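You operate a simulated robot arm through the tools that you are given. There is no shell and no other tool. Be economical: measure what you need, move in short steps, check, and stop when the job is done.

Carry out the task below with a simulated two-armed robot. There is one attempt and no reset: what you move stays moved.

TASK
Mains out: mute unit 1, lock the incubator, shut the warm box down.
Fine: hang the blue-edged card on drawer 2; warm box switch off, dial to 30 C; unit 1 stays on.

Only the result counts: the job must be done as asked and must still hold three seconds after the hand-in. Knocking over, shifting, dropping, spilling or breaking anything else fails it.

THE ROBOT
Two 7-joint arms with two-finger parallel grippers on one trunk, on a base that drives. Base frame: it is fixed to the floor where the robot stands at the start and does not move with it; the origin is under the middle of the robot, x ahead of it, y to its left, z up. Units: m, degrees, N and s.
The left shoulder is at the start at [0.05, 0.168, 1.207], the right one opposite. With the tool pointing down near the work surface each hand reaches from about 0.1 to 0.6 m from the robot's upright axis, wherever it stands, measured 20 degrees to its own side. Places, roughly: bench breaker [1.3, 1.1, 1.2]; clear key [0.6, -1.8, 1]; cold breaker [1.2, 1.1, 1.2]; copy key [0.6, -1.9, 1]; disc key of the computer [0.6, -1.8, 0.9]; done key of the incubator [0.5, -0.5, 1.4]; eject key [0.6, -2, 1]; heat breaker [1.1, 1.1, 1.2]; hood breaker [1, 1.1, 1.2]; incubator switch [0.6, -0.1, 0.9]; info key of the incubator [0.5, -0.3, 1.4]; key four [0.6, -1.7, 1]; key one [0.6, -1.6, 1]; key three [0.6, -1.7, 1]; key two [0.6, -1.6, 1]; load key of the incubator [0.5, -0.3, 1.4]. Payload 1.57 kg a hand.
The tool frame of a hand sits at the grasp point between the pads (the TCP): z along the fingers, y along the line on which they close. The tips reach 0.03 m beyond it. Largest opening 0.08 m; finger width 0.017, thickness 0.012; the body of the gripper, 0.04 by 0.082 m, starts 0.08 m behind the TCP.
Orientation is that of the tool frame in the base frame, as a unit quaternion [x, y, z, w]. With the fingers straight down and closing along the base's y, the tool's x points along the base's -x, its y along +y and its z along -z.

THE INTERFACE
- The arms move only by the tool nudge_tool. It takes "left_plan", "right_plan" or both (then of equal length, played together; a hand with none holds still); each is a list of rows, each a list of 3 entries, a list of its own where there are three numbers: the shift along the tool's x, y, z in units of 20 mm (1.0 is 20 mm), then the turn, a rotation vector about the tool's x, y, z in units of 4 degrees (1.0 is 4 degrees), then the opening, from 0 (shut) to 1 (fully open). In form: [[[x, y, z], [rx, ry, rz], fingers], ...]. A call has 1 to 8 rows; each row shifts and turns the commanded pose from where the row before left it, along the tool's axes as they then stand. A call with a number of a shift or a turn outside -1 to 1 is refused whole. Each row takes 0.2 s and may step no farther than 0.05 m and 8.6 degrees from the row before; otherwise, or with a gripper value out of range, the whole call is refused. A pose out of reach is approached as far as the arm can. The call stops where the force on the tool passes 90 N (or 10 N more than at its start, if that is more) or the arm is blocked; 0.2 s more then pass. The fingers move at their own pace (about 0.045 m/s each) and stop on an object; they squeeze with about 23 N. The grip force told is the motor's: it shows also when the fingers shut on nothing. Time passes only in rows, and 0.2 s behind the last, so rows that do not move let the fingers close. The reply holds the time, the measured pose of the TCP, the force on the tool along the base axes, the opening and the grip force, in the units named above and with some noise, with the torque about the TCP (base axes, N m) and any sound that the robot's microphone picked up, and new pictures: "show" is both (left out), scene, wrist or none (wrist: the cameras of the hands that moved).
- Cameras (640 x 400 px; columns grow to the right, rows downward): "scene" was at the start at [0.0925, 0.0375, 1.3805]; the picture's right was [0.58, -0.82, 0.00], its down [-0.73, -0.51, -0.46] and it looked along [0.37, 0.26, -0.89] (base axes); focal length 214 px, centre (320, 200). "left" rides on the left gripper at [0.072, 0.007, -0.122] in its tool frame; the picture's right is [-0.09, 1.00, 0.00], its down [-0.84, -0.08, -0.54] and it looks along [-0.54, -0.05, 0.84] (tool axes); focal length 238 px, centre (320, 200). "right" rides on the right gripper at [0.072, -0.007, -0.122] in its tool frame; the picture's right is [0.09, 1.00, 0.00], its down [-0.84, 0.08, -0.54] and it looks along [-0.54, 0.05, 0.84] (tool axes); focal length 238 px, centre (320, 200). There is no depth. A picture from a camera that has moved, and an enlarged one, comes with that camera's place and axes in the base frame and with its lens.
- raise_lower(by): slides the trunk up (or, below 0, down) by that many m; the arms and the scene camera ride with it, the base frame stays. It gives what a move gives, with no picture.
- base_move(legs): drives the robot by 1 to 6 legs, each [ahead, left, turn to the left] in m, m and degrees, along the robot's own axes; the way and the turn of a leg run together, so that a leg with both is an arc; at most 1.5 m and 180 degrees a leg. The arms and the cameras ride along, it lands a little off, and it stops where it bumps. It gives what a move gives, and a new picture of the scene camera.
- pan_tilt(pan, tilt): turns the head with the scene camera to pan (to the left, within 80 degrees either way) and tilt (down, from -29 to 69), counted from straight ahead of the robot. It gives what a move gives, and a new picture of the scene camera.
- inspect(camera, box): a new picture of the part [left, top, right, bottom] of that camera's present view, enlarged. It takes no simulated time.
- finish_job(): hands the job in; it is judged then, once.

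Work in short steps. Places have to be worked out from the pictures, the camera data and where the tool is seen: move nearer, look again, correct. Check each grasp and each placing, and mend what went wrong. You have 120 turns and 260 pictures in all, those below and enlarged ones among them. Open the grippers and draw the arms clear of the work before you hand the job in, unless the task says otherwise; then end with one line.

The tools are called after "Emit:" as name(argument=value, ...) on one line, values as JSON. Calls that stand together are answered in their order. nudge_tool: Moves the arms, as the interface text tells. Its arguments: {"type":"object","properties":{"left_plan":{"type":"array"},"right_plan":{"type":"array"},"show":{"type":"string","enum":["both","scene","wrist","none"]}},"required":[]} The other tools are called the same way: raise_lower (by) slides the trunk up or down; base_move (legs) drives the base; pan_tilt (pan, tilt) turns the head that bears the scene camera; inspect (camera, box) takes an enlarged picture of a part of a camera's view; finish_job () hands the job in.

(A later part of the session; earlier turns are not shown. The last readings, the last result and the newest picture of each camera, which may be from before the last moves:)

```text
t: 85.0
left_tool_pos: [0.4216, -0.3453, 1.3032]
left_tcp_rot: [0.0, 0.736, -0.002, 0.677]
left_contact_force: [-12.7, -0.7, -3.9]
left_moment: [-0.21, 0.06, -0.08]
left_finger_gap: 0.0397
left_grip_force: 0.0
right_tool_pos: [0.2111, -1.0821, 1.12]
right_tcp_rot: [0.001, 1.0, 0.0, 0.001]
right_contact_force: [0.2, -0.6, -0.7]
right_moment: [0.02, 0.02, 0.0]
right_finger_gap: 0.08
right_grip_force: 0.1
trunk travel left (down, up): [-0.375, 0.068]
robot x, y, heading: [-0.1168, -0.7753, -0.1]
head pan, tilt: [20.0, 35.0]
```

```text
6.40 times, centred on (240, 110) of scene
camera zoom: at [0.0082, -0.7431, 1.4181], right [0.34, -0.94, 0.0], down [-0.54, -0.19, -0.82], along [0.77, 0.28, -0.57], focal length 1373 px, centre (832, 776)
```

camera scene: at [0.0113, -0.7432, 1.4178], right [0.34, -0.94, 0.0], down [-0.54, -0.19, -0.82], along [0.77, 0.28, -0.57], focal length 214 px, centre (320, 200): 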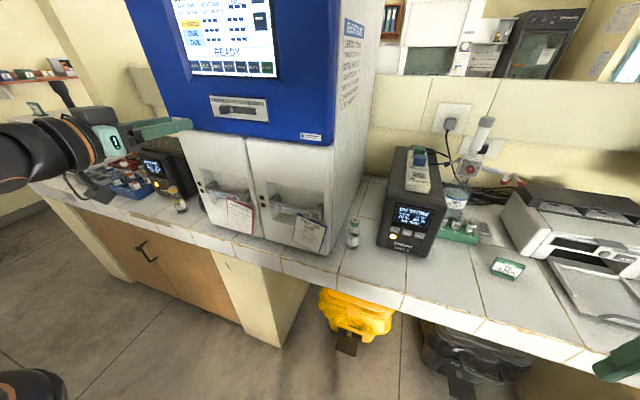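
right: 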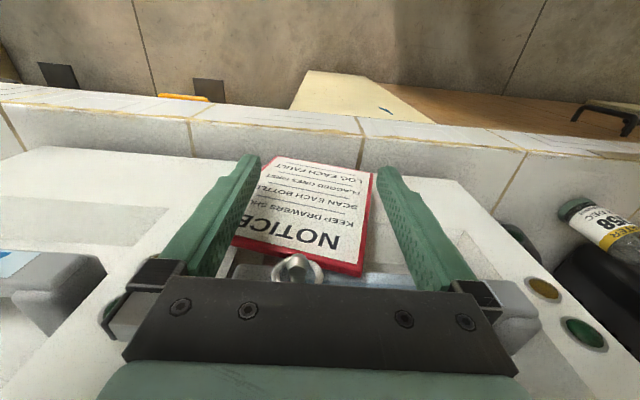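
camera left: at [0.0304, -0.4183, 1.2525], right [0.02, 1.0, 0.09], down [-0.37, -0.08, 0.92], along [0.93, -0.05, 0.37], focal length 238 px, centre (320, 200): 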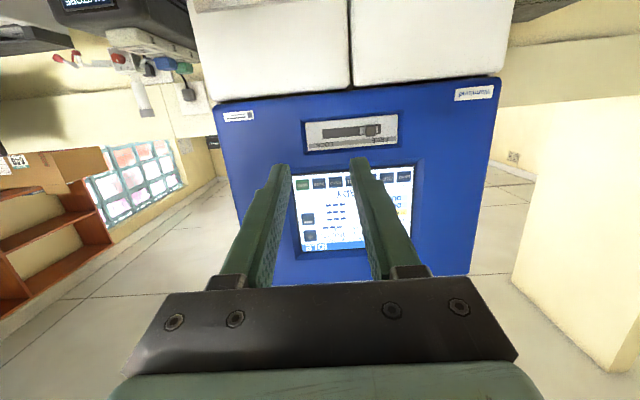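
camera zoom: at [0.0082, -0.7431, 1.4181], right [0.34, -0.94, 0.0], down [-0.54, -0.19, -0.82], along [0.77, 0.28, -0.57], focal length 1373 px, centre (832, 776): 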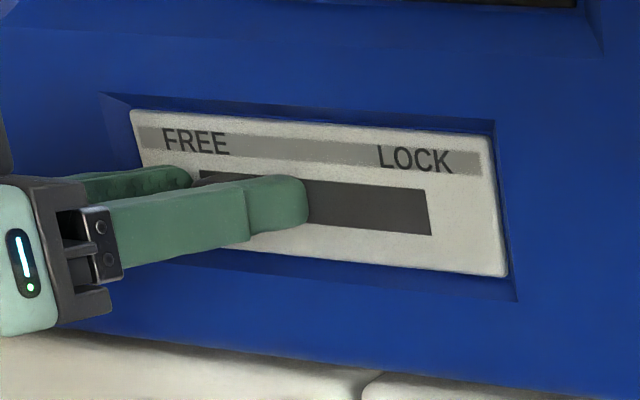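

Fingertips touch the plate (13 N). I back off 4 mm and close on the knob.

Emit:
nudge_tool(left_plan=[[[0, 0, -0.3], [0, 0, 0], 0.5], [[0, 0, 0], [0, 0, 0], 0.2], [[0, 0, 0], [0, 0, 0], 0.15], [[0, 0, 0], [0, 0, 0], 0.15]], show="none")

Emit:
inspect(camera="left", box=[230, 60, 430, 200])

```text
t: 86.0
left_tool_pos: [0.4183, -0.3473, 1.3043]
left_tcp_rot: [0.001, 0.735, 0.0, 0.678]
left_contact_force: [-1.5, -8.8, -0.8]
left_moment: [-0.02, -0.18, -0.16]
left_finger_gap: 0.0174
left_grip_force: 24.7
right_tool_pos: [0.2124, -1.084, 1.1207]
right_tcp_rot: [0.001, 1.0, 0.001, 0.0]
right_contact_force: [-0.4, 0.2, 0.0]
right_moment: [0.04, 0.03, 0.01]
right_finger_gap: 0.0802
right_grip_force: 0.2
trunk travel left (down, up): [-0.375, 0.068]
robot x, y, heading: [-0.111, -0.773, -0.1]
head pan, tilt: [20.0, 35.0]
```

```text
2.86 times, centred on (330, 130) of left
camera zoom: at [0.2904, -0.3397, 1.2436], right [0.01, 1.0, 0.09], down [-0.47, -0.08, 0.88], along [0.88, -0.05, 0.47], focal length 681 px, centre (291, 400)
```

zoom: 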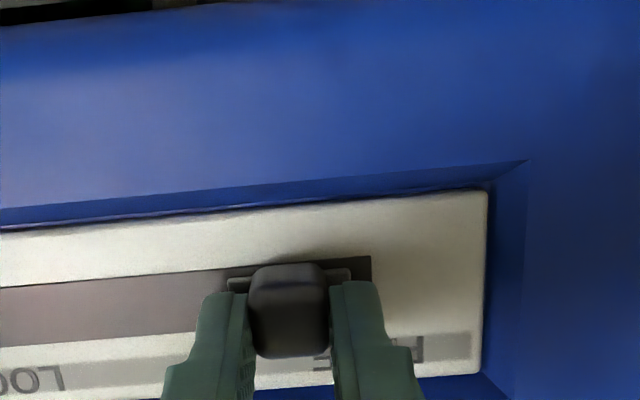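

The knob is gripped. I slide it toward LOCK (−y).

Emit:
nudge_tool(left_plan=[[[0, -0.5, 0], [0, 0, 0], 0.15], [[0, -0.5, 0], [0, 0, 0], 0.15], [[0, -0.5, 0], [0, 0, 0], 0.15], [[0, -0.5, 0], [0, 0, 0], 0.15], [[0, -0.5, 0], [0, 0, 0], 0.15]], show="none")

Emit:
inspect(camera="scene", box=[190, 80, 290, 140])

```text
t: 87.2
left_tool_pos: [0.4171, -0.3969, 1.3057]
left_tcp_rot: [0.0, 0.734, 0.001, 0.679]
left_contact_force: [8.2, 0.1, 7.9]
left_moment: [-0.01, -0.17, -0.02]
left_finger_gap: 0.0167
left_grip_force: 32.1
right_tool_pos: [0.2134, -1.0828, 1.1201]
right_tcp_rot: [0.002, 1.0, 0.001, 0.0]
right_contact_force: [-0.1, 0.0, -0.6]
right_moment: [0.0, 0.02, 0.02]
right_finger_gap: 0.0801
right_grip_force: 0.1
trunk travel left (down, up): [-0.375, 0.068]
robot x, y, heading: [-0.1128, -0.7756, -0.2]
head pan, tilt: [20.0, 35.0]
```

```text
6.40 times, centred on (240, 110) of scene
camera zoom: at [0.011, -0.7438, 1.418], right [0.34, -0.94, 0.0], down [-0.54, -0.19, -0.82], along [0.77, 0.28, -0.57], focal length 1373 px, centre (832, 776)
```

zoom: 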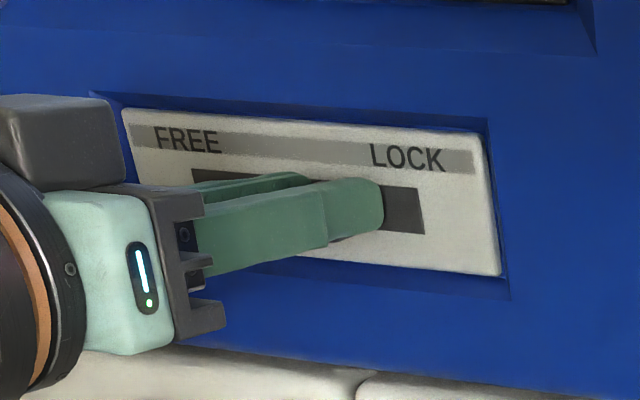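

Moving well. I continue until it stops.

Emit:
nudge_tool(left_plan=[[[0, -0.4, 0], [0, 0, 0], 0.15], [[0, -0.3, 0], [0, 0, 0], 0.15], [[0, -0.2, 0], [0, 0, 0], 0.15]], show="none")

Emit:
inspect(camera="left", box=[230, 60, 430, 200])

```text
t: 88.0
left_tool_pos: [0.4184, -0.4082, 1.3053]
left_tcp_rot: [-0.003, 0.735, 0.002, 0.678]
left_contact_force: [6.4, 13.8, 9.3]
left_moment: [0.13, -0.11, 0.19]
left_finger_gap: 0.0169
left_grip_force: 32.7
right_tool_pos: [0.2136, -1.0795, 1.1205]
right_tcp_rot: [0.002, 1.0, 0.0, 0.0]
right_contact_force: [0.1, -0.3, 0.0]
right_moment: [0.01, 0.01, -0.01]
right_finger_gap: 0.08
right_grip_force: 0.0
trunk travel left (down, up): [-0.375, 0.068]
robot x, y, heading: [-0.1112, -0.7723, 0.0]
head pan, tilt: [20.0, 35.0]
```

```text
2.86 times, centred on (330, 130) of left
camera zoom: at [0.2901, -0.4015, 1.2435], right [0.0, 1.0, 0.09], down [-0.47, -0.08, 0.88], along [0.88, -0.04, 0.47], focal length 681 px, centre (291, 400)
```

zoom: 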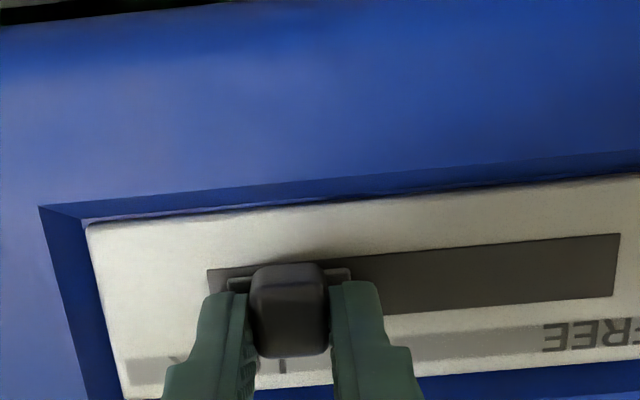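

The slider is at its stop (0.061 m travelled, 14 N resisting). I open and retract straight back.

Emit:
nudge_tool(left_plan=[[[0, 0.15, 0], [0, 0, 0], 0.4], [[0, 0, 0], [0, 0, 0], 0.5], [[0, 0, -1], [0, 0, 0], 0.5], [[0, 0, -1], [0, 0, 0], 0.5], [[0, 0, -1], [0, 0, 0], 0.5], [[0, 0, -1], [0, 0, 0], 0.5], [[0, 0, -1], [0, 0, 0], 0.5], [[0, 0, -1], [0, 0, 0], 0.5]], show="none")

Emit:
inspect(camera="scene", box=[170, 0, 350, 260])

Emit:
inspect(camera="left", box=[200, 60, 480, 240])

```text
t: 89.8
left_tool_pos: [0.2979, -0.4099, 1.3142]
left_tcp_rot: [0.001, 0.735, -0.001, 0.678]
left_contact_force: [0.2, -0.9, -0.1]
left_moment: [0.0, 0.03, 0.0]
left_finger_gap: 0.04
left_grip_force: 0.0
right_tool_pos: [0.2127, -1.0821, 1.1204]
right_tcp_rot: [0.001, 1.0, 0.0, 0.001]
right_contact_force: [0.3, -0.1, 0.0]
right_moment: [-0.04, 0.02, -0.01]
right_finger_gap: 0.0799
right_grip_force: 0.0
trunk travel left (down, up): [-0.375, 0.068]
robot x, y, heading: [-0.1121, -0.7722, -0.3]
head pan, tilt: [20.0, 35.0]
```

```text
1.54 times, centred on (260, 130) of scene
camera zoom: at [0.0097, -0.7434, 1.418], right [0.34, -0.94, 0.0], down [-0.54, -0.19, -0.82], along [0.77, 0.28, -0.57], focal length 330 px, centre (412, 308)
```

zoom: 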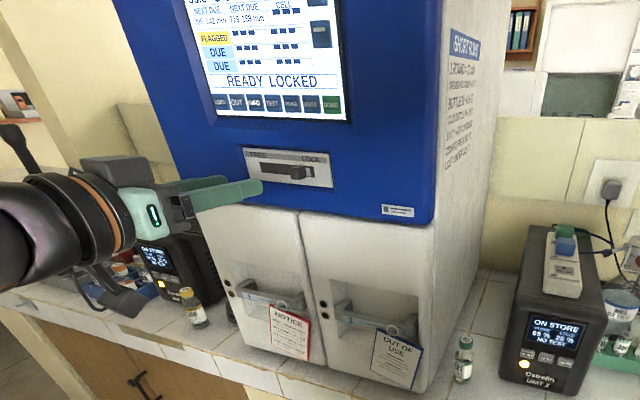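

```text
2.22 times, centred on (340, 150) of left
camera zoom: at [0.1703, -0.403, 1.2525], right [0.01, 1.0, 0.09], down [-0.47, -0.08, 0.88], along [0.88, -0.05, 0.47], focal length 530 px, centre (276, 311)
```

zoom: 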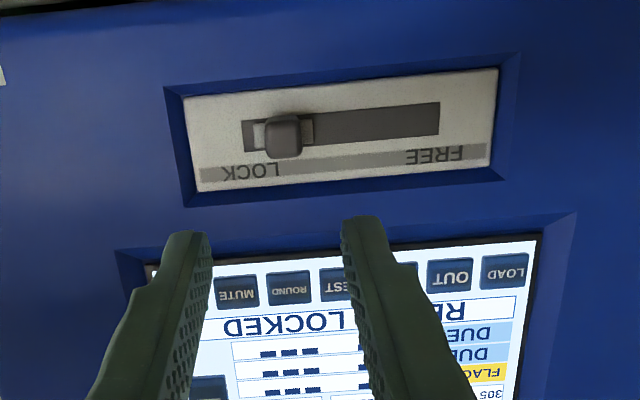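

The screen shows "READY LOCKED". Now the warm box: I drive left along the bench, keeping the hand as it is.

Emit:
inspect(camera="scene", box=[280, 10, 370, 120])

Emit:
base_move(legs=[[-0.08, 0.65, 0], [0.08, 0.65, 0]])

Emit:
pan_tilt(pan=45, tilt=15)

```text
3.64 times, centred on (325, 65) of scene
camera zoom: at [0.0097, -0.7434, 1.418], right [0.34, -0.94, 0.0], down [-0.54, -0.19, -0.82], along [0.77, 0.28, -0.57], focal length 780 px, centre (302, 691)
```

zoom: 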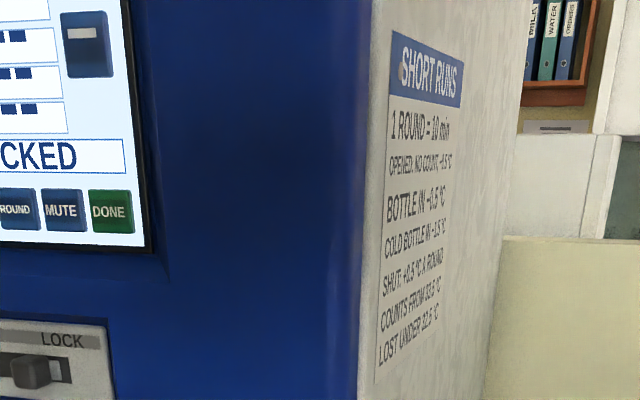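

```text
t: 101.8
left_tool_pos: [0.2975, 0.8983, 1.3137]
left_tcp_rot: [0.0, 0.735, 0.0, 0.678]
left_contact_force: [0.0, 0.6, -1.2]
left_moment: [0.01, 0.0, 0.04]
left_finger_gap: 0.0401
left_grip_force: 0.0
right_tool_pos: [0.2117, 0.2267, 1.119]
right_tcp_rot: [0.001, 1.0, 0.0, 0.0]
right_contact_force: [0.7, 0.4, -0.7]
right_moment: [0.02, -0.01, 0.0]
right_finger_gap: 0.0802
right_grip_force: 0.0
trunk travel left (down, up): [-0.375, 0.068]
robot x, y, heading: [-0.1128, 0.5327, -0.3]
head pan, tilt: [20.0, 35.0]
camera scene: at [0.009, 0.5648, 1.418], right [0.34, -0.94, 0.0], down [-0.54, -0.19, -0.82], along [0.77, 0.28, -0.57], focal length 214 px, centre (320, 200)
```

scene: 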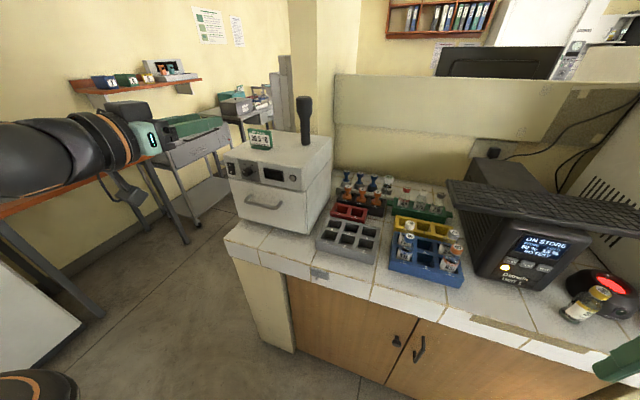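

```text
t: 102.7
left_tool_pos: [0.2974, 0.8977, 1.3142]
left_tcp_rot: [0.0, 0.735, 0.0, 0.678]
left_contact_force: [-0.5, 0.2, 1.0]
left_moment: [-0.02, -0.02, -0.01]
left_finger_gap: 0.0402
left_grip_force: 0.0
right_tool_pos: [0.2118, 0.2255, 1.1204]
right_tcp_rot: [0.002, 1.0, 0.0, 0.0]
right_contact_force: [0.3, 0.1, 0.2]
right_moment: [0.0, 0.02, -0.01]
right_finger_gap: 0.0802
right_grip_force: 0.1
trunk travel left (down, up): [-0.375, 0.068]
robot x, y, heading: [-0.1123, 0.5346, -0.0]
head pan, tilt: [45.0, 15.0]
camera scene: at [-0.0076, 0.6006, 1.4499], right [0.7, -0.71, 0.0], down [-0.18, -0.18, -0.97], along [0.69, 0.68, -0.26], focal length 214 px, centre (320, 200)
```

scene: 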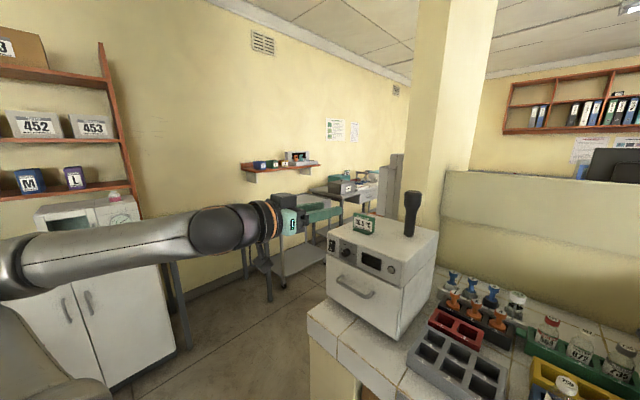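

Emit:
inspect(camera="scene", box=[310, 190, 430, 300])

Emit:
inspect(camera="left", box=[0, 0, 640, 400])

Emit:
inspect(camera="scene", box=[320, 110, 370, 150])

Emit:
pan_tilt(pan=80, tilt=15)

```text
3.64 times, centred on (370, 245) of scene
camera zoom: at [-0.0076, 0.6006, 1.4499], right [0.7, -0.71, 0.0], down [-0.18, -0.18, -0.97], along [0.69, 0.68, -0.26], focal length 780 px, centre (138, 36)
```

zoom: 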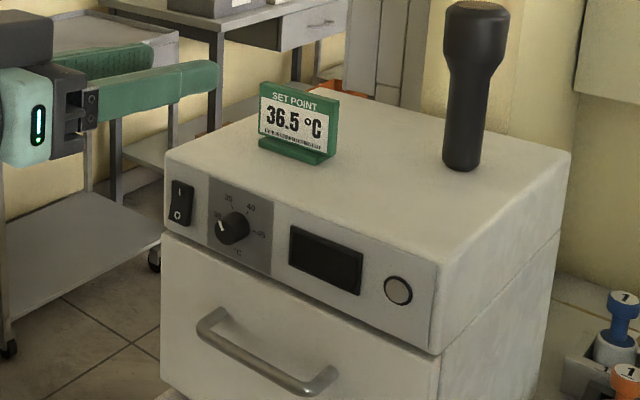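

```text
1.00 times, centred on (320, 200) of left (not enlarged: the box is as wide or as high as the picture)
camera zoom: at [0.1697, 0.9054, 1.2525], right [0.01, 1.0, 0.09], down [-0.47, -0.08, 0.88], along [0.88, -0.05, 0.47], focal length 238 px, centre (320, 200)
```

zoom: 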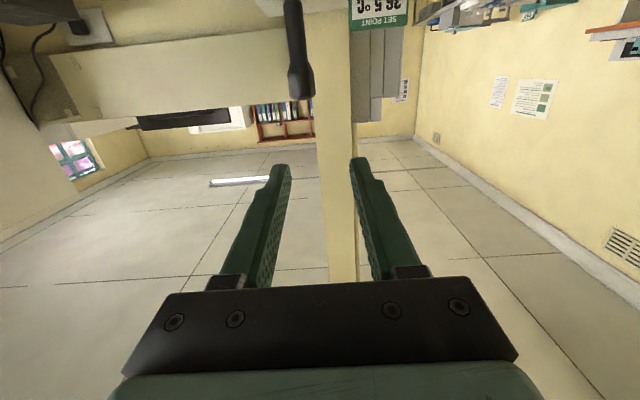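

```text
10.00 times, centred on (345, 130) of scene
camera zoom: at [-0.0076, 0.6006, 1.4499], right [0.7, -0.71, 0.0], down [-0.18, -0.18, -0.97], along [0.69, 0.68, -0.26], focal length 2145 px, centre (70, 900)
```

zoom: 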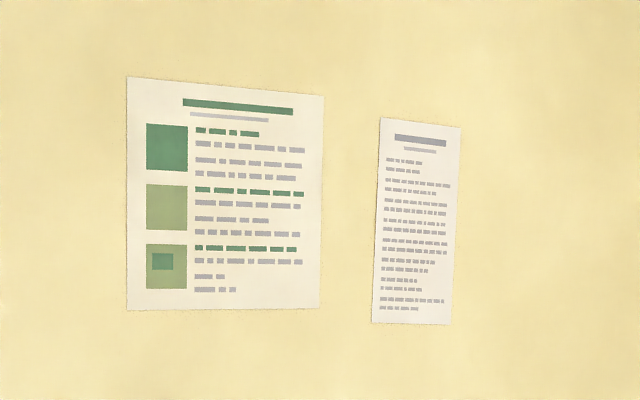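

```text
t: 103.7
left_tool_pos: [0.2983, 0.8973, 1.3129]
left_tcp_rot: [0.001, 0.735, -0.002, 0.678]
left_contact_force: [0.3, 0.1, 0.4]
left_moment: [-0.02, 0.02, -0.01]
left_finger_gap: 0.04
left_grip_force: 0.1
right_tool_pos: [0.2131, 0.2259, 1.1196]
right_tcp_rot: [0.002, 1.0, 0.0, 0.001]
right_contact_force: [-1.0, 0.6, -1.1]
right_moment: [-0.01, -0.04, 0.0]
right_finger_gap: 0.08
right_grip_force: 0.1
trunk travel left (down, up): [-0.375, 0.068]
robot x, y, heading: [-0.1139, 0.5323, -0.3]
head pan, tilt: [80.0, 15.0]
camera scene: at [-0.0574, 0.6267, 1.45], right [0.98, -0.18, 0.0], down [-0.05, -0.25, -0.97], along [0.17, 0.95, -0.26], focal length 214 px, centre (320, 200)
```

scene: 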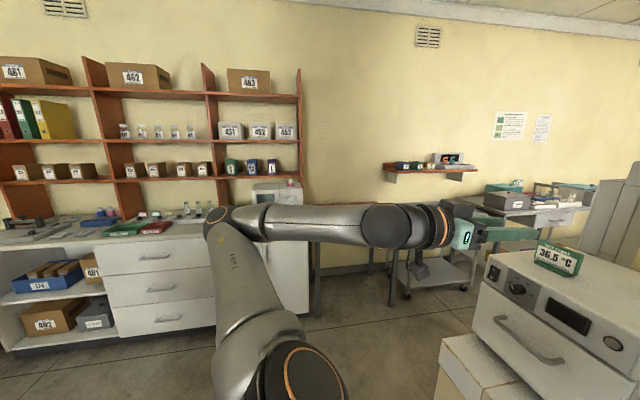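

Emit:
inspect(camera="scene", box=[480, 250, 550, 310])

Emit:
inspect(camera="scene", box=[240, 165, 320, 215])

Emit:
pan_tilt(pan=50, tilt=30)

Emit:
inspect(camera="scene", box=[310, 150, 390, 220])

```text
6.67 times, centred on (515, 280) of scene
camera zoom: at [-0.0574, 0.6267, 1.45], right [0.98, -0.18, 0.0], down [-0.05, -0.25, -0.97], along [0.17, 0.95, -0.26], focal length 1430 px, centre (-980, -333)
```

zoom: 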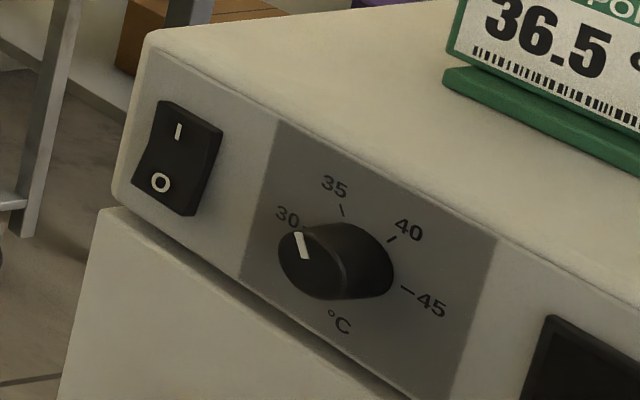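

```text
8.00 times, centred on (280, 190) of scene
camera zoom: at [-0.0574, 0.6267, 1.45], right [0.98, -0.18, 0.0], down [-0.05, -0.25, -0.97], along [0.17, 0.95, -0.26], focal length 1716 px, centre (640, 280)
```

zoom: 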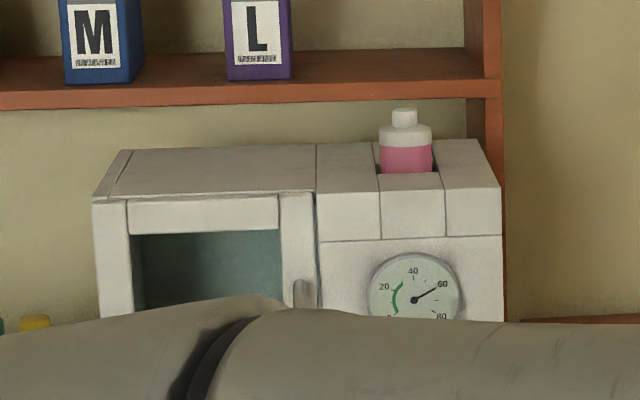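

```text
t: 104.6
left_tool_pos: [0.2971, 0.8989, 1.3144]
left_tcp_rot: [0.0, 0.735, 0.0, 0.678]
left_contact_force: [0.0, 1.1, 0.4]
left_moment: [-0.03, 0.01, -0.01]
left_finger_gap: 0.04
left_grip_force: 0.1
right_tool_pos: [0.2128, 0.227, 1.1202]
right_tcp_rot: [0.001, 1.0, 0.0, 0.0]
right_contact_force: [0.1, -0.6, -0.4]
right_moment: [0.01, 0.0, 0.01]
right_finger_gap: 0.0802
right_grip_force: 0.2
trunk travel left (down, up): [-0.375, 0.068]
robot x, y, heading: [-0.1136, 0.5349, 0.0]
head pan, tilt: [50.0, 30.0]
camera scene: at [-0.0156, 0.6039, 1.4258], right [0.76, -0.64, 0.0], down [-0.32, -0.38, -0.87], along [0.56, 0.66, -0.5], focal length 214 px, centre (320, 200)
```

scene: 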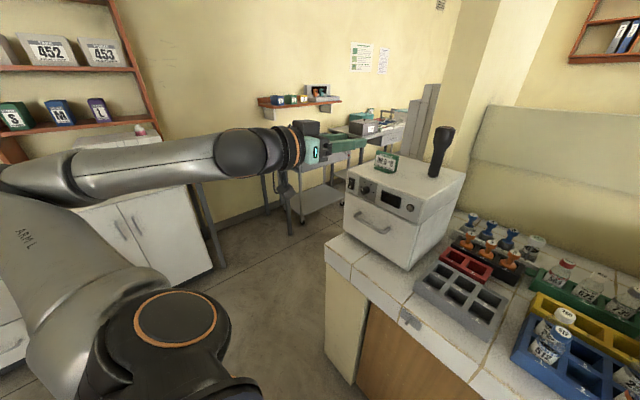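

```text
5.71 times, centred on (350, 185) of scene
camera zoom: at [-0.0156, 0.6039, 1.4258], right [0.76, -0.64, 0.0], down [-0.32, -0.38, -0.87], along [0.56, 0.66, -0.5], focal length 1226 px, centre (149, 286)
```

zoom: 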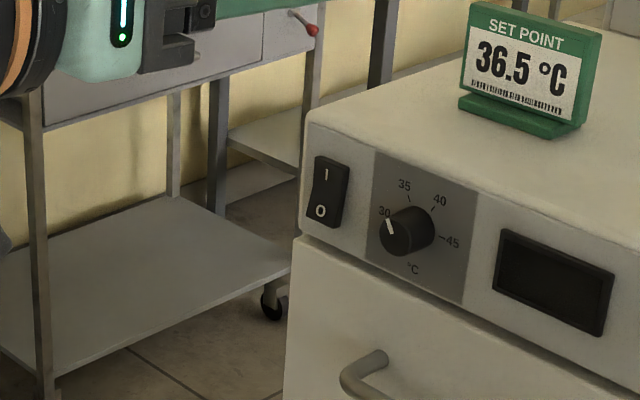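

The far box only has a gauge; the bench box with switch and 30–45 °C dial is the warm box; its switch ≈ (0.55, 1.09, 1.07). I drive left and lower the trunk so the hand faces the panel.

Emit:
base_move(legs=[[0, 0.15, 0]])

Emit:
raise_lower(by=-0.24)

Emit:
pan_tilt(pan=25, tilt=15)

Emit:
inspect(camera="left", box=[0, 0, 640, 400])

```text
t: 106.6
left_tool_pos: [0.2987, 1.0493, 1.3142]
left_tcp_rot: [0.001, 0.735, -0.001, 0.678]
left_contact_force: [0.1, 0.1, 0.0]
left_moment: [-0.01, 0.0, 0.03]
left_finger_gap: 0.0401
left_grip_force: 0.0
right_tool_pos: [0.2127, 0.3781, 1.1199]
right_tcp_rot: [0.002, 1.0, 0.0, 0.0]
right_contact_force: [0.2, -0.2, -0.6]
right_moment: [-0.01, 0.0, -0.03]
right_finger_gap: 0.0799
right_grip_force: 0.0
trunk travel left (down, up): [-0.375, 0.068]
robot x, y, heading: [-0.1132, 0.687, -0.1]
head pan, tilt: [50.0, 30.0]
camera scene: at [-0.0151, 0.7556, 1.4257], right [0.76, -0.65, 0.0], down [-0.32, -0.38, -0.87], along [0.56, 0.66, -0.5], focal length 214 px, centre (320, 200)
```

scene: 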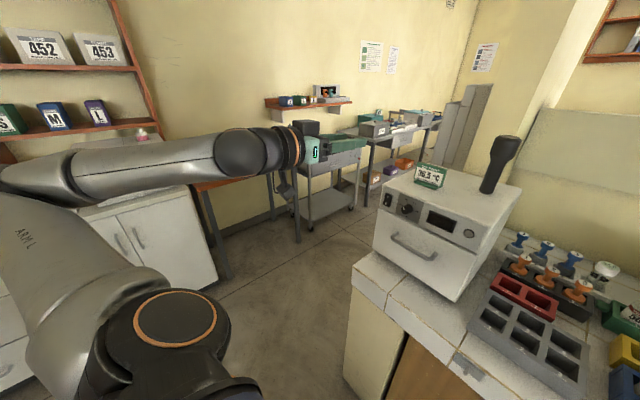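

```text
t: 109.1
left_tool_pos: [0.298, 1.0487, 1.0747]
left_tcp_rot: [0.0, 0.735, 0.0, 0.678]
left_contact_force: [0.4, 0.3, -0.4]
left_moment: [0.01, 0.02, -0.02]
left_finger_gap: 0.0398
left_grip_force: 0.0
right_tool_pos: [0.2126, 0.3785, 0.8802]
right_tcp_rot: [0.001, 1.0, 0.0, 0.0]
right_contact_force: [0.1, 0.4, 0.3]
right_moment: [0.0, 0.02, -0.01]
right_finger_gap: 0.0798
right_grip_force: 0.1
trunk travel left (down, up): [-0.135, 0.308]
robot x, y, heading: [-0.1147, 0.6874, -0.3]
head pan, tilt: [50.0, 30.0]
```

```text
t: 110.0
left_tool_pos: [0.2974, 1.0485, 1.074]
left_tcp_rot: [0.0, 0.735, 0.0, 0.678]
left_contact_force: [0.4, -0.2, 0.9]
left_moment: [0.0, -0.01, -0.02]
left_finger_gap: 0.0403
left_grip_force: 0.1
right_tool_pos: [0.2118, 0.377, 0.8799]
right_tcp_rot: [0.001, 1.0, 0.0, 0.0]
right_contact_force: [-0.8, -0.4, -0.1]
right_moment: [0.01, -0.01, -0.01]
right_finger_gap: 0.0801
right_grip_force: 0.2
trunk travel left (down, up): [-0.135, 0.308]
robot x, y, heading: [-0.1157, 0.6898, -0.5]
head pan, tilt: [25.0, 15.0]
camera scene: at [0.0113, 0.7254, 1.2099], right [0.42, -0.91, 0.0], down [-0.24, -0.11, -0.97], along [0.88, 0.41, -0.26], focal length 214 px, centre (320, 200)
```

scene: 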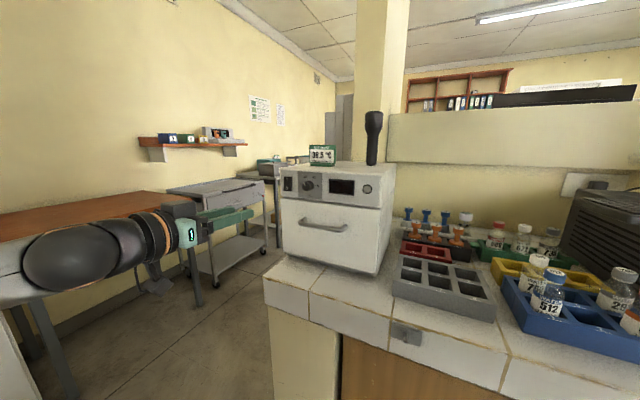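

```text
1.00 times, centred on (320, 200) of left (not enlarged: the box is as wide or as high as the picture)
camera zoom: at [0.1703, 1.0566, 1.0125], right [0.01, 1.0, 0.09], down [-0.47, -0.08, 0.88], along [0.88, -0.05, 0.47], focal length 238 px, centre (320, 200)
```

zoom: 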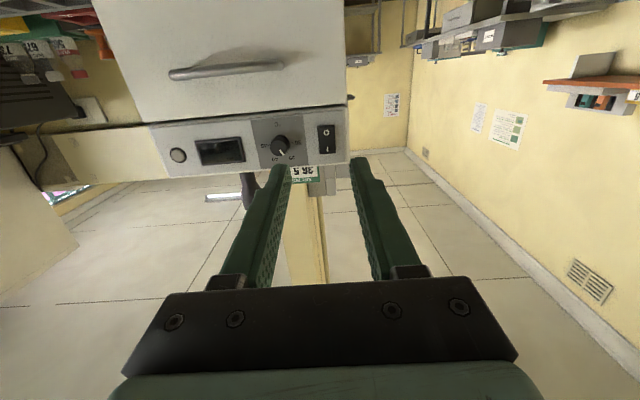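

Emit:
inspect(camera="left", box=[240, 100, 360, 180])

Emit:
inspect(camera="scene", box=[270, 160, 350, 210])

```text
5.00 times, centred on (300, 140) of left
camera zoom: at [0.1703, 1.0566, 1.0125], right [0.01, 1.0, 0.09], down [-0.47, -0.08, 0.88], along [0.88, -0.05, 0.47], focal length 1192 px, centre (420, 500)
```

zoom: 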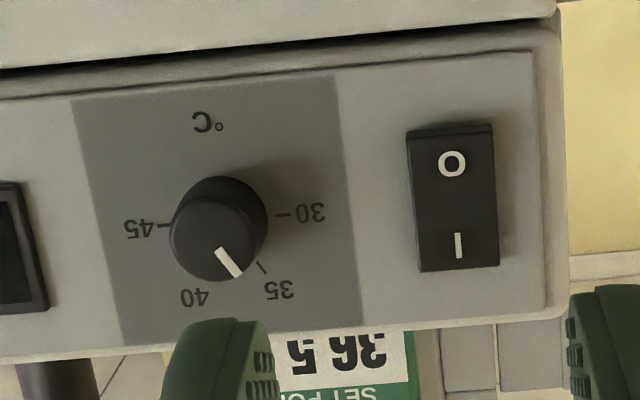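

```text
8.00 times, centred on (310, 185) of scene
camera zoom: at [0.0113, 0.7254, 1.2099], right [0.42, -0.91, 0.0], down [-0.24, -0.11, -0.97], along [0.88, 0.41, -0.26], focal length 1716 px, centre (400, 320)
```

zoom: 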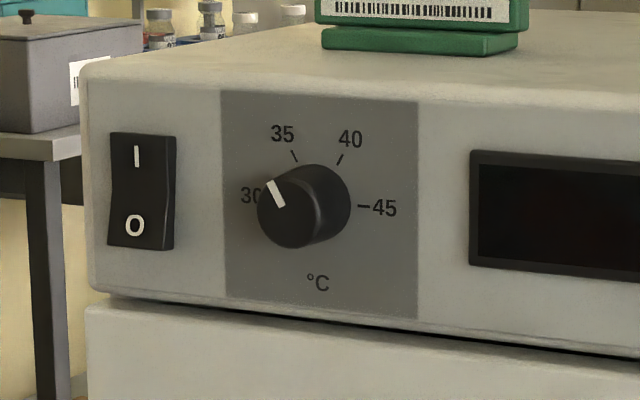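

Pointer is near 35 and the rocker's "I" half is pressed (on). O half ≈ (0.504, 1.056, 1.085), dial centre ≈ (0.51, 0.990, 1.0975). I shut the fingers and approach the O half.

Emit:
nudge_tool(left_plan=[[[-0.16, 0.1, 1], [0, 0, 0], 0], [[-0.16, 0.1, 1], [0, 0, 0], 0], [[-0.16, 0.1, 1], [0, 0, 0], 0], [[-0.16, 0.1, 1], [0, 0, 0], 0], [[-0.16, 0, 1], [0, 0, 0], 0], [[-0.16, 0, 1], [0, 0, 0], 0], [[-0.16, 0, 1], [0, 0, 0], 0]], show="none")

Emit:
inspect(camera="left", box=[220, 80, 420, 220])

Emit:
inspect(camera="scene", box=[250, 150, 350, 220])

```text
t: 111.6
left_tool_pos: [0.4406, 1.0558, 1.0847]
left_tcp_rot: [0.0, 0.735, -0.001, 0.678]
left_contact_force: [0.2, 0.7, -0.4]
left_moment: [0.01, 0.02, 0.0]
left_finger_gap: 0.0002
left_grip_force: 21.2
right_tool_pos: [0.2131, 0.3767, 0.8801]
right_tcp_rot: [0.001, 1.0, 0.0, 0.0]
right_contact_force: [-0.5, 0.2, 0.7]
right_moment: [0.0, 0.0, -0.04]
right_finger_gap: 0.0802
right_grip_force: 0.0
trunk travel left (down, up): [-0.135, 0.308]
robot x, y, heading: [-0.1116, 0.6834, -0.1]
head pan, tilt: [25.0, 15.0]
```

```text
2.86 times, centred on (320, 150) of left
camera zoom: at [0.3124, 1.0626, 1.0237], right [0.01, 1.0, 0.09], down [-0.47, -0.08, 0.88], along [0.88, -0.05, 0.47], focal length 681 px, centre (320, 343)
```

zoom: 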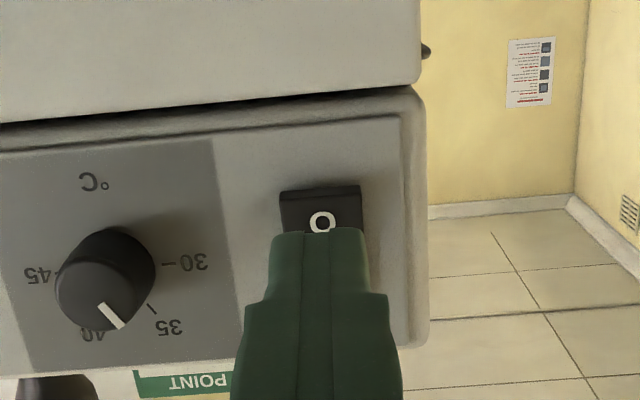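

```text
5.71 times, centred on (300, 185) of scene
camera zoom: at [0.0114, 0.7253, 1.2099], right [0.42, -0.91, 0.0], down [-0.23, -0.11, -0.97], along [0.88, 0.41, -0.26], focal length 1226 px, centre (434, 286)
```

zoom: 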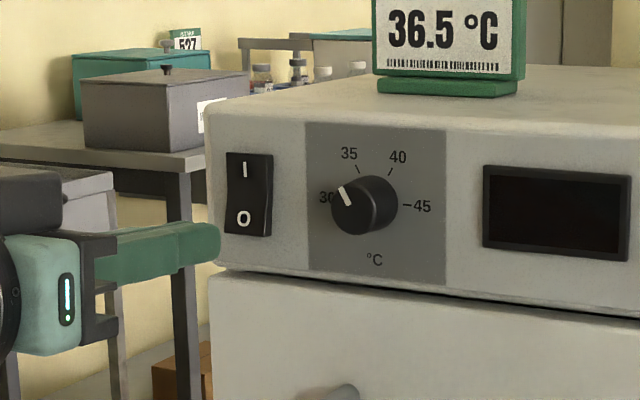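

Aligned with the O half. I advance 28 mm and press in small steps.

Emit:
nudge_tool(left_plan=[[[-0.08, 0, 0.8], [0, 0, 0], 0], [[-0.05, 0, 0.5], [0, 0, 0], 0], [[0, 0, 0.2], [0, 0, 0], 0]], show="none")

Emit:
inspect(camera="left", box=[220, 80, 420, 220])

Emit:
inspect(camera="scene", box=[250, 150, 350, 220])

```text
t: 112.4
left_tool_pos: [0.4704, 1.0573, 1.0866]
left_tcp_rot: [0.0, 0.735, -0.001, 0.678]
left_contact_force: [0.1, 0.6, -0.1]
left_moment: [0.02, 0.04, 0.0]
left_finger_gap: 0.0
left_grip_force: 21.1
right_tool_pos: [0.2123, 0.3763, 0.8792]
right_tcp_rot: [0.002, 1.0, -0.001, 0.0]
right_contact_force: [-0.2, 0.0, 0.1]
right_moment: [-0.01, -0.02, -0.03]
right_finger_gap: 0.0802
right_grip_force: 0.0
trunk travel left (down, up): [-0.135, 0.308]
robot x, y, heading: [-0.1141, 0.6832, -0.4]
head pan, tilt: [25.0, 15.0]
```

```text
2.86 times, centred on (320, 150) of left
camera zoom: at [0.3422, 1.0639, 1.0239], right [0.01, 1.0, 0.09], down [-0.47, -0.08, 0.88], along [0.88, -0.05, 0.47], focal length 681 px, centre (320, 343)
```

zoom: 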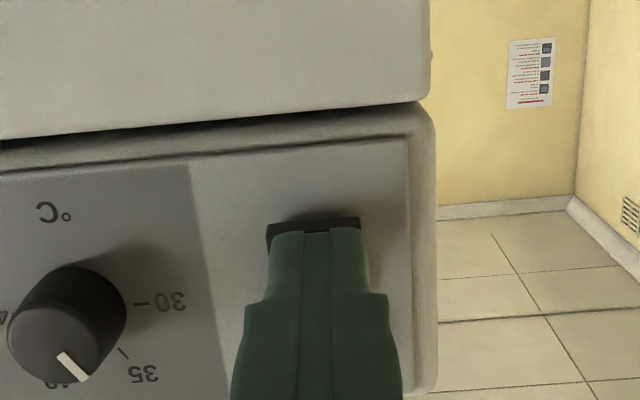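

```text
5.71 times, centred on (300, 185) of scene
camera zoom: at [0.0113, 0.7254, 1.21], right [0.42, -0.91, 0.0], down [-0.23, -0.11, -0.97], along [0.88, 0.41, -0.26], focal length 1226 px, centre (434, 286)
```

zoom: 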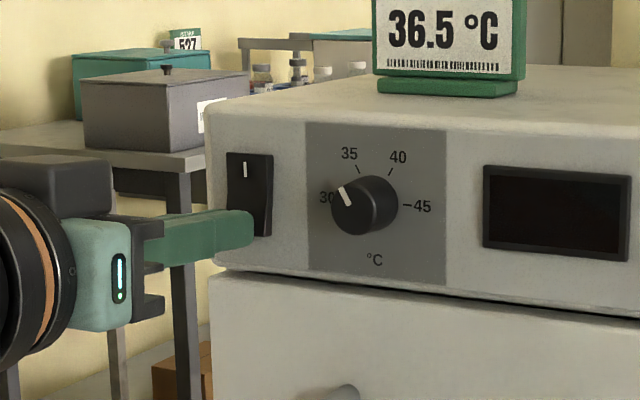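

Emit:
nudge_tool(left_plan=[[[0, 0, 0.15], [0, 0, 0], 0], [[0, 0, 0.15], [0, 0, 0], 0], [[0, 0, 0.15], [0, 0, 0], 0]], show="none")

Emit:
inspect(camera="scene", box=[270, 160, 350, 210])

```text
t: 113.2
left_tool_pos: [0.4745, 1.0582, 1.0839]
left_tcp_rot: [-0.001, 0.735, 0.001, 0.678]
left_contact_force: [-25.7, -0.9, -6.3]
left_moment: [0.38, 0.01, 0.05]
left_finger_gap: 0.0
left_grip_force: 21.0
right_tool_pos: [0.2117, 0.3775, 0.8804]
right_tcp_rot: [0.001, 1.0, 0.0, 0.001]
right_contact_force: [0.3, 0.3, 0.7]
right_moment: [0.0, 0.0, 0.02]
right_finger_gap: 0.0799
right_grip_force: 0.1
trunk travel left (down, up): [-0.135, 0.308]
robot x, y, heading: [-0.1147, 0.6866, -0.2]
head pan, tilt: [25.0, 15.0]
```

```text
8.00 times, centred on (310, 185) of scene
camera zoom: at [0.0083, 0.7257, 1.2102], right [0.42, -0.91, 0.0], down [-0.23, -0.11, -0.97], along [0.88, 0.41, -0.26], focal length 1716 px, centre (400, 320)
```

zoom: 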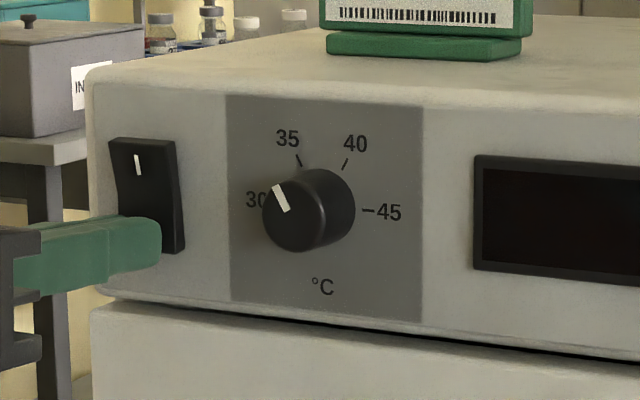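

The top half now seems to stand out. I back off and check.

Emit:
nudge_tool(left_plan=[[[0, 0, -1], [0, 0, 0], 0], [[0, 0, -1], [0, 0, 0], 0], [[0, 0, -1], [0, 0, 0], 0], [[0, 0, -1], [0, 0, 0], 0.5], [[0, 0, -1], [0, 0, 0], 0.5]], show="none")

Emit:
inspect(camera="scene", box=[270, 160, 350, 210])

Emit:
inspect(camera="left", box=[220, 80, 400, 200])

```text
t: 114.4
left_tool_pos: [0.379, 1.0566, 1.0918]
left_tcp_rot: [0.001, 0.735, -0.001, 0.678]
left_contact_force: [0.1, -0.3, 0.3]
left_moment: [0.01, -0.02, -0.01]
left_finger_gap: 0.0399
left_grip_force: 0.1
right_tool_pos: [0.2123, 0.3775, 0.8803]
right_tcp_rot: [0.002, 1.0, 0.0, 0.0]
right_contact_force: [-0.3, -0.4, 0.2]
right_moment: [-0.01, 0.0, 0.03]
right_finger_gap: 0.0796
right_grip_force: 0.2
trunk travel left (down, up): [-0.135, 0.308]
robot x, y, heading: [-0.1154, 0.6854, -0.4]
head pan, tilt: [25.0, 15.0]
```

```text
8.00 times, centred on (310, 185) of scene
camera zoom: at [0.0113, 0.7254, 1.21], right [0.42, -0.91, 0.0], down [-0.23, -0.11, -0.97], along [0.88, 0.41, -0.26], focal length 1716 px, centre (400, 320)
```

zoom: 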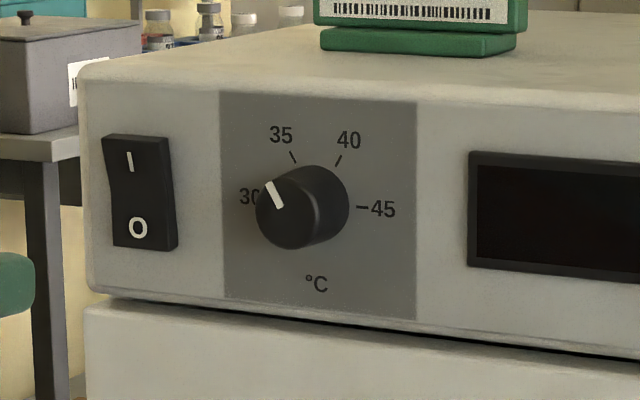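

```text
3.33 times, centred on (310, 140) of left
camera zoom: at [0.2514, 1.0646, 1.0314], right [0.01, 1.0, 0.09], down [-0.47, -0.08, 0.88], along [0.88, -0.05, 0.47], focal length 794 px, centre (353, 400)
```

zoom: 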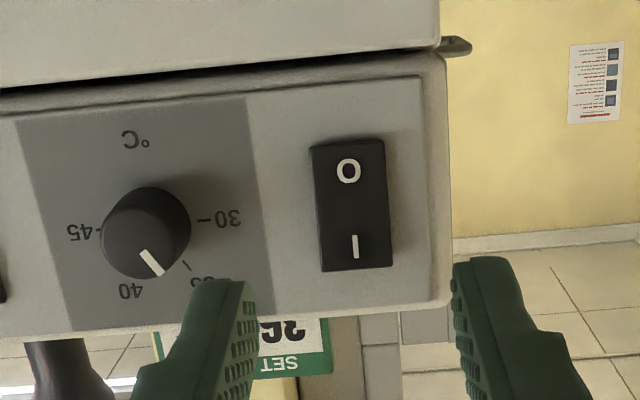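

The rocker is now on O (its I half stands out). Next the dial at (0.51, 0.990, 1.0975): I level the hand, move in line with it, and pre-rotate +30° about the tool axis.

Emit:
nudge_tool(left_plan=[[[-0.08, -0.83, 0], [0, -0.29, 0], 0.5], [[-0.08, -0.83, 0], [0, -0.29, 0], 0.5], [[-0.08, -0.83, 0], [0, -0.29, 0], 0.5], [[-0.05, -0.83, 0], [0, -0.29, 0], 0.5]], show="none")

Emit:
nudge_tool(left_plan=[[[0, 0, 0], [0, 0, 1], 0.5], [[0, 0, 0], [0, 0, 1], 0.5], [[0, 0, 0], [0, 0, 1], 0.5], [[0, 0, 0], [0, 0, 1], 0.5], [[0, 0, 0], [0, 0, 1], 0.5], [[0, 0, 0], [0, 0, 1], 0.5], [[0, 0, 0], [0, 0, 1], 0.5], [[0, 0, 0], [0, 0, 1], 0.5]], show="wrist")

Emit:
inspect(camera="scene", box=[260, 140, 380, 230])

```text
t: 115.4
left_tool_pos: [0.3776, 0.9907, 1.098]
left_tcp_rot: [0.0, 0.707, -0.001, 0.707]
left_contact_force: [-0.4, -0.2, -0.7]
left_moment: [0.03, 0.02, -0.01]
left_finger_gap: 0.0402
left_grip_force: 0.0
right_tool_pos: [0.2131, 0.378, 0.8798]
right_tcp_rot: [0.002, 1.0, 0.0, 0.0]
right_contact_force: [-0.5, -0.5, -0.3]
right_moment: [0.02, -0.05, -0.01]
right_finger_gap: 0.08
right_grip_force: 0.0
trunk travel left (down, up): [-0.135, 0.308]
robot x, y, heading: [-0.1144, 0.6879, -0.2]
head pan, tilt: [25.0, 15.0]
```

```text
t: 117.2
left_tool_pos: [0.3783, 0.9897, 1.0983]
left_tcp_rot: [0.196, 0.679, 0.194, 0.68]
left_contact_force: [0.6, 0.1, 0.5]
left_moment: [-0.02, -0.03, 0.02]
left_finger_gap: 0.0402
left_grip_force: 0.2
right_tool_pos: [0.2138, 0.3767, 0.8798]
right_tcp_rot: [0.002, 1.0, 0.0, 0.0]
right_contact_force: [-0.1, 0.3, 0.6]
right_moment: [0.0, -0.02, 0.01]
right_finger_gap: 0.08
right_grip_force: 0.0
trunk travel left (down, up): [-0.135, 0.308]
robot x, y, heading: [-0.1131, 0.6798, -0.2]
head pan, tilt: [25.0, 15.0]
camera left: at [0.256, 1.035, 1.0416], right [0.0, 0.79, 0.61], down [-0.54, -0.51, 0.67], along [0.84, -0.33, 0.43], focal length 238 px, centre (320, 200)
```

left: 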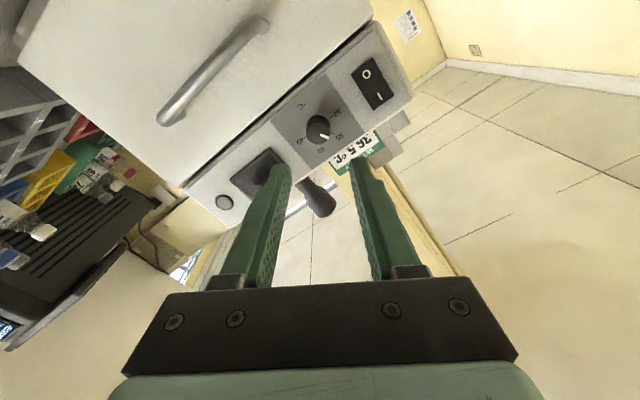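

```text
4.44 times, centred on (320, 185) of scene
camera zoom: at [0.0113, 0.7254, 1.21], right [0.42, -0.91, 0.0], down [-0.23, -0.11, -0.97], along [0.88, 0.41, -0.26], focal length 953 px, centre (320, 267)
```

zoom: 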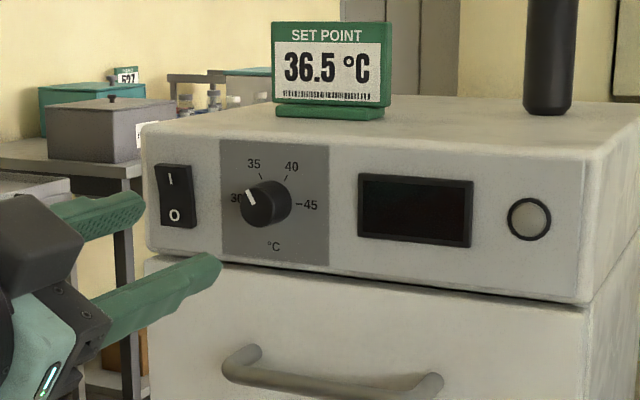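

Emit:
inspect(camera="left", box=[270, 90, 370, 170])

Emit:
nudge_tool(left_plan=[[[0, 0, 1], [0, 0, 0], 0.55], [[0, 0, 1], [0, 0, 0], 0.55], [[0, 0, 1], [0, 0, 0], 0.55], [[0, 0, 0.6], [0, 0, 0], 0.55]], show="none")

Emit:
inspect(camera="left", box=[240, 80, 400, 190])

Emit:
inspect(camera="scene", box=[270, 160, 350, 210])

```text
5.00 times, centred on (320, 130) of left
camera zoom: at [0.256, 1.035, 1.0416], right [0.0, 0.79, 0.61], down [-0.54, -0.51, 0.67], along [0.84, -0.33, 0.43], focal length 1192 px, centre (320, 550)
```

zoom: 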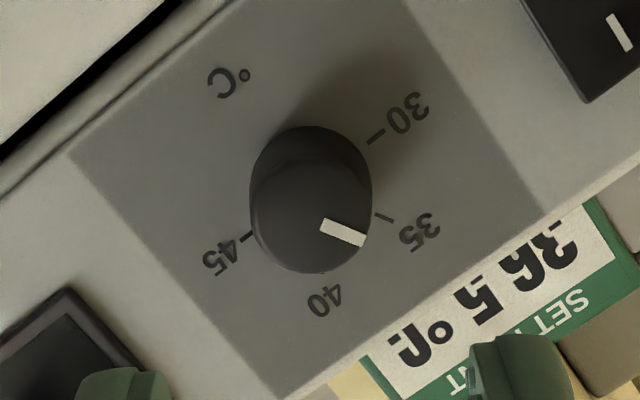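

```text
t: 118.2
left_tool_pos: [0.4516, 0.9898, 1.0989]
left_tcp_rot: [0.196, 0.68, 0.194, 0.68]
left_contact_force: [0.2, -0.4, 0.0]
left_moment: [0.0, -0.01, -0.02]
left_finger_gap: 0.0438
left_grip_force: 0.1
right_tool_pos: [0.2128, 0.3772, 0.8794]
right_tcp_rot: [0.002, 1.0, 0.0, -0.001]
right_contact_force: [0.5, -1.1, -0.5]
right_moment: [-0.02, 0.01, 0.0]
right_finger_gap: 0.0799
right_grip_force: 0.0
trunk travel left (down, up): [-0.135, 0.308]
robot x, y, heading: [-0.1165, 0.6863, -0.1]
head pan, tilt: [25.0, 15.0]
```

```text
3.64 times, centred on (320, 135) of left
camera zoom: at [0.3286, 1.0343, 1.0412], right [0.0, 0.8, 0.61], down [-0.54, -0.51, 0.67], along [0.84, -0.33, 0.43], focal length 867 px, centre (320, 436)
```

zoom: 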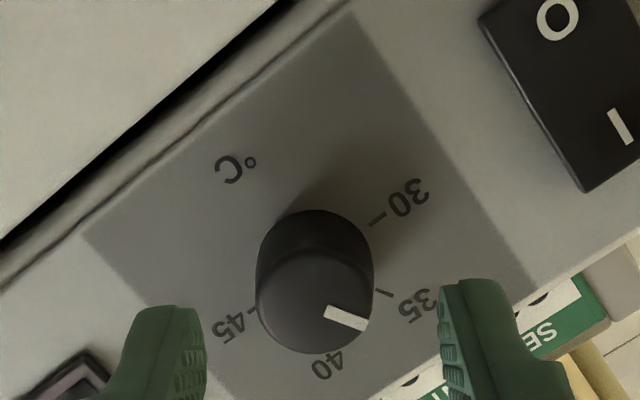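

```text
8.00 times, centred on (310, 185) of scene
camera zoom: at [0.0114, 0.7254, 1.21], right [0.42, -0.91, 0.0], down [-0.23, -0.11, -0.97], along [0.88, 0.41, -0.26], focal length 1716 px, centre (400, 320)
```

zoom: 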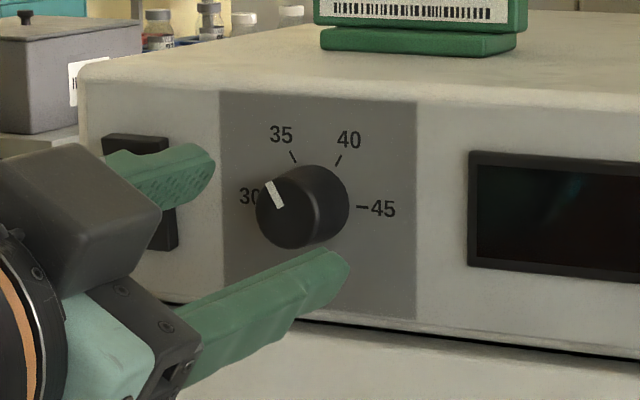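

The pointer sits at about 34.6. Fingers straddle the knob; I advance 21 mm and close.

Emit:
nudge_tool(left_plan=[[[0, 0, 0.6], [0, 0, 0], 0.55], [[0, 0, 0.45], [0, 0, 0], 0.55], [[0, 0, 0], [0, 0, 0], 0.3], [[0, 0, 0], [0, 0, 0], 0.2], [[0, 0, 0], [0, 0, 0], 0.2]], show="none")

Emit:
inspect(camera="left", box=[240, 80, 400, 190])

Emit:
inspect(camera="scene", box=[270, 160, 350, 210])

```text
t: 119.4
left_tool_pos: [0.4718, 0.9881, 1.0964]
left_tcp_rot: [0.197, 0.68, 0.193, 0.679]
left_contact_force: [-0.7, -6.7, -4.4]
left_moment: [0.04, -0.15, -0.47]
left_finger_gap: 0.0244
left_grip_force: 26.8
right_tool_pos: [0.2122, 0.3767, 0.8797]
right_tcp_rot: [0.002, 1.0, 0.001, 0.0]
right_contact_force: [-0.5, 0.0, -0.6]
right_moment: [-0.01, -0.05, -0.01]
right_finger_gap: 0.0801
right_grip_force: 0.1
trunk travel left (down, up): [-0.135, 0.308]
robot x, y, heading: [-0.1133, 0.6901, -0.3]
head pan, tilt: [25.0, 15.0]
```

```text
3.64 times, centred on (320, 135) of left
camera zoom: at [0.3499, 1.0337, 1.0412], right [0.01, 0.79, 0.61], down [-0.54, -0.51, 0.67], along [0.84, -0.33, 0.43], focal length 867 px, centre (320, 436)
```

zoom: 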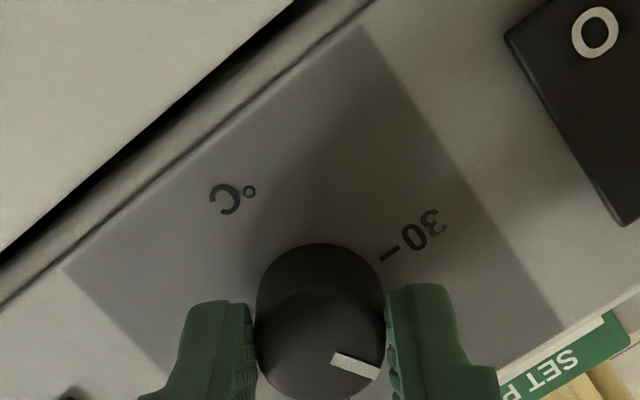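

```text
8.00 times, centred on (310, 185) of scene
camera zoom: at [0.0117, 0.7247, 1.2099], right [0.42, -0.91, 0.0], down [-0.24, -0.11, -0.97], along [0.88, 0.41, -0.26], focal length 1716 px, centre (400, 320)
```

zoom: 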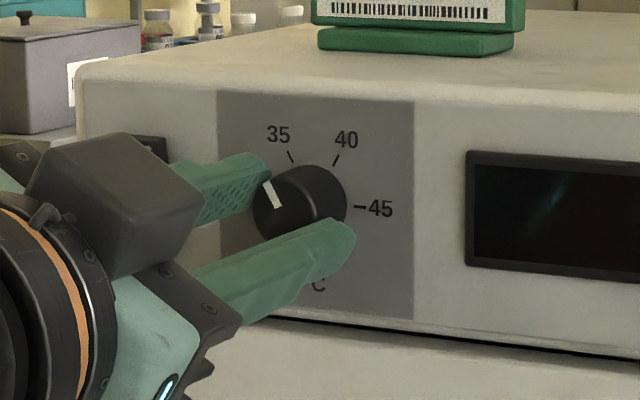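

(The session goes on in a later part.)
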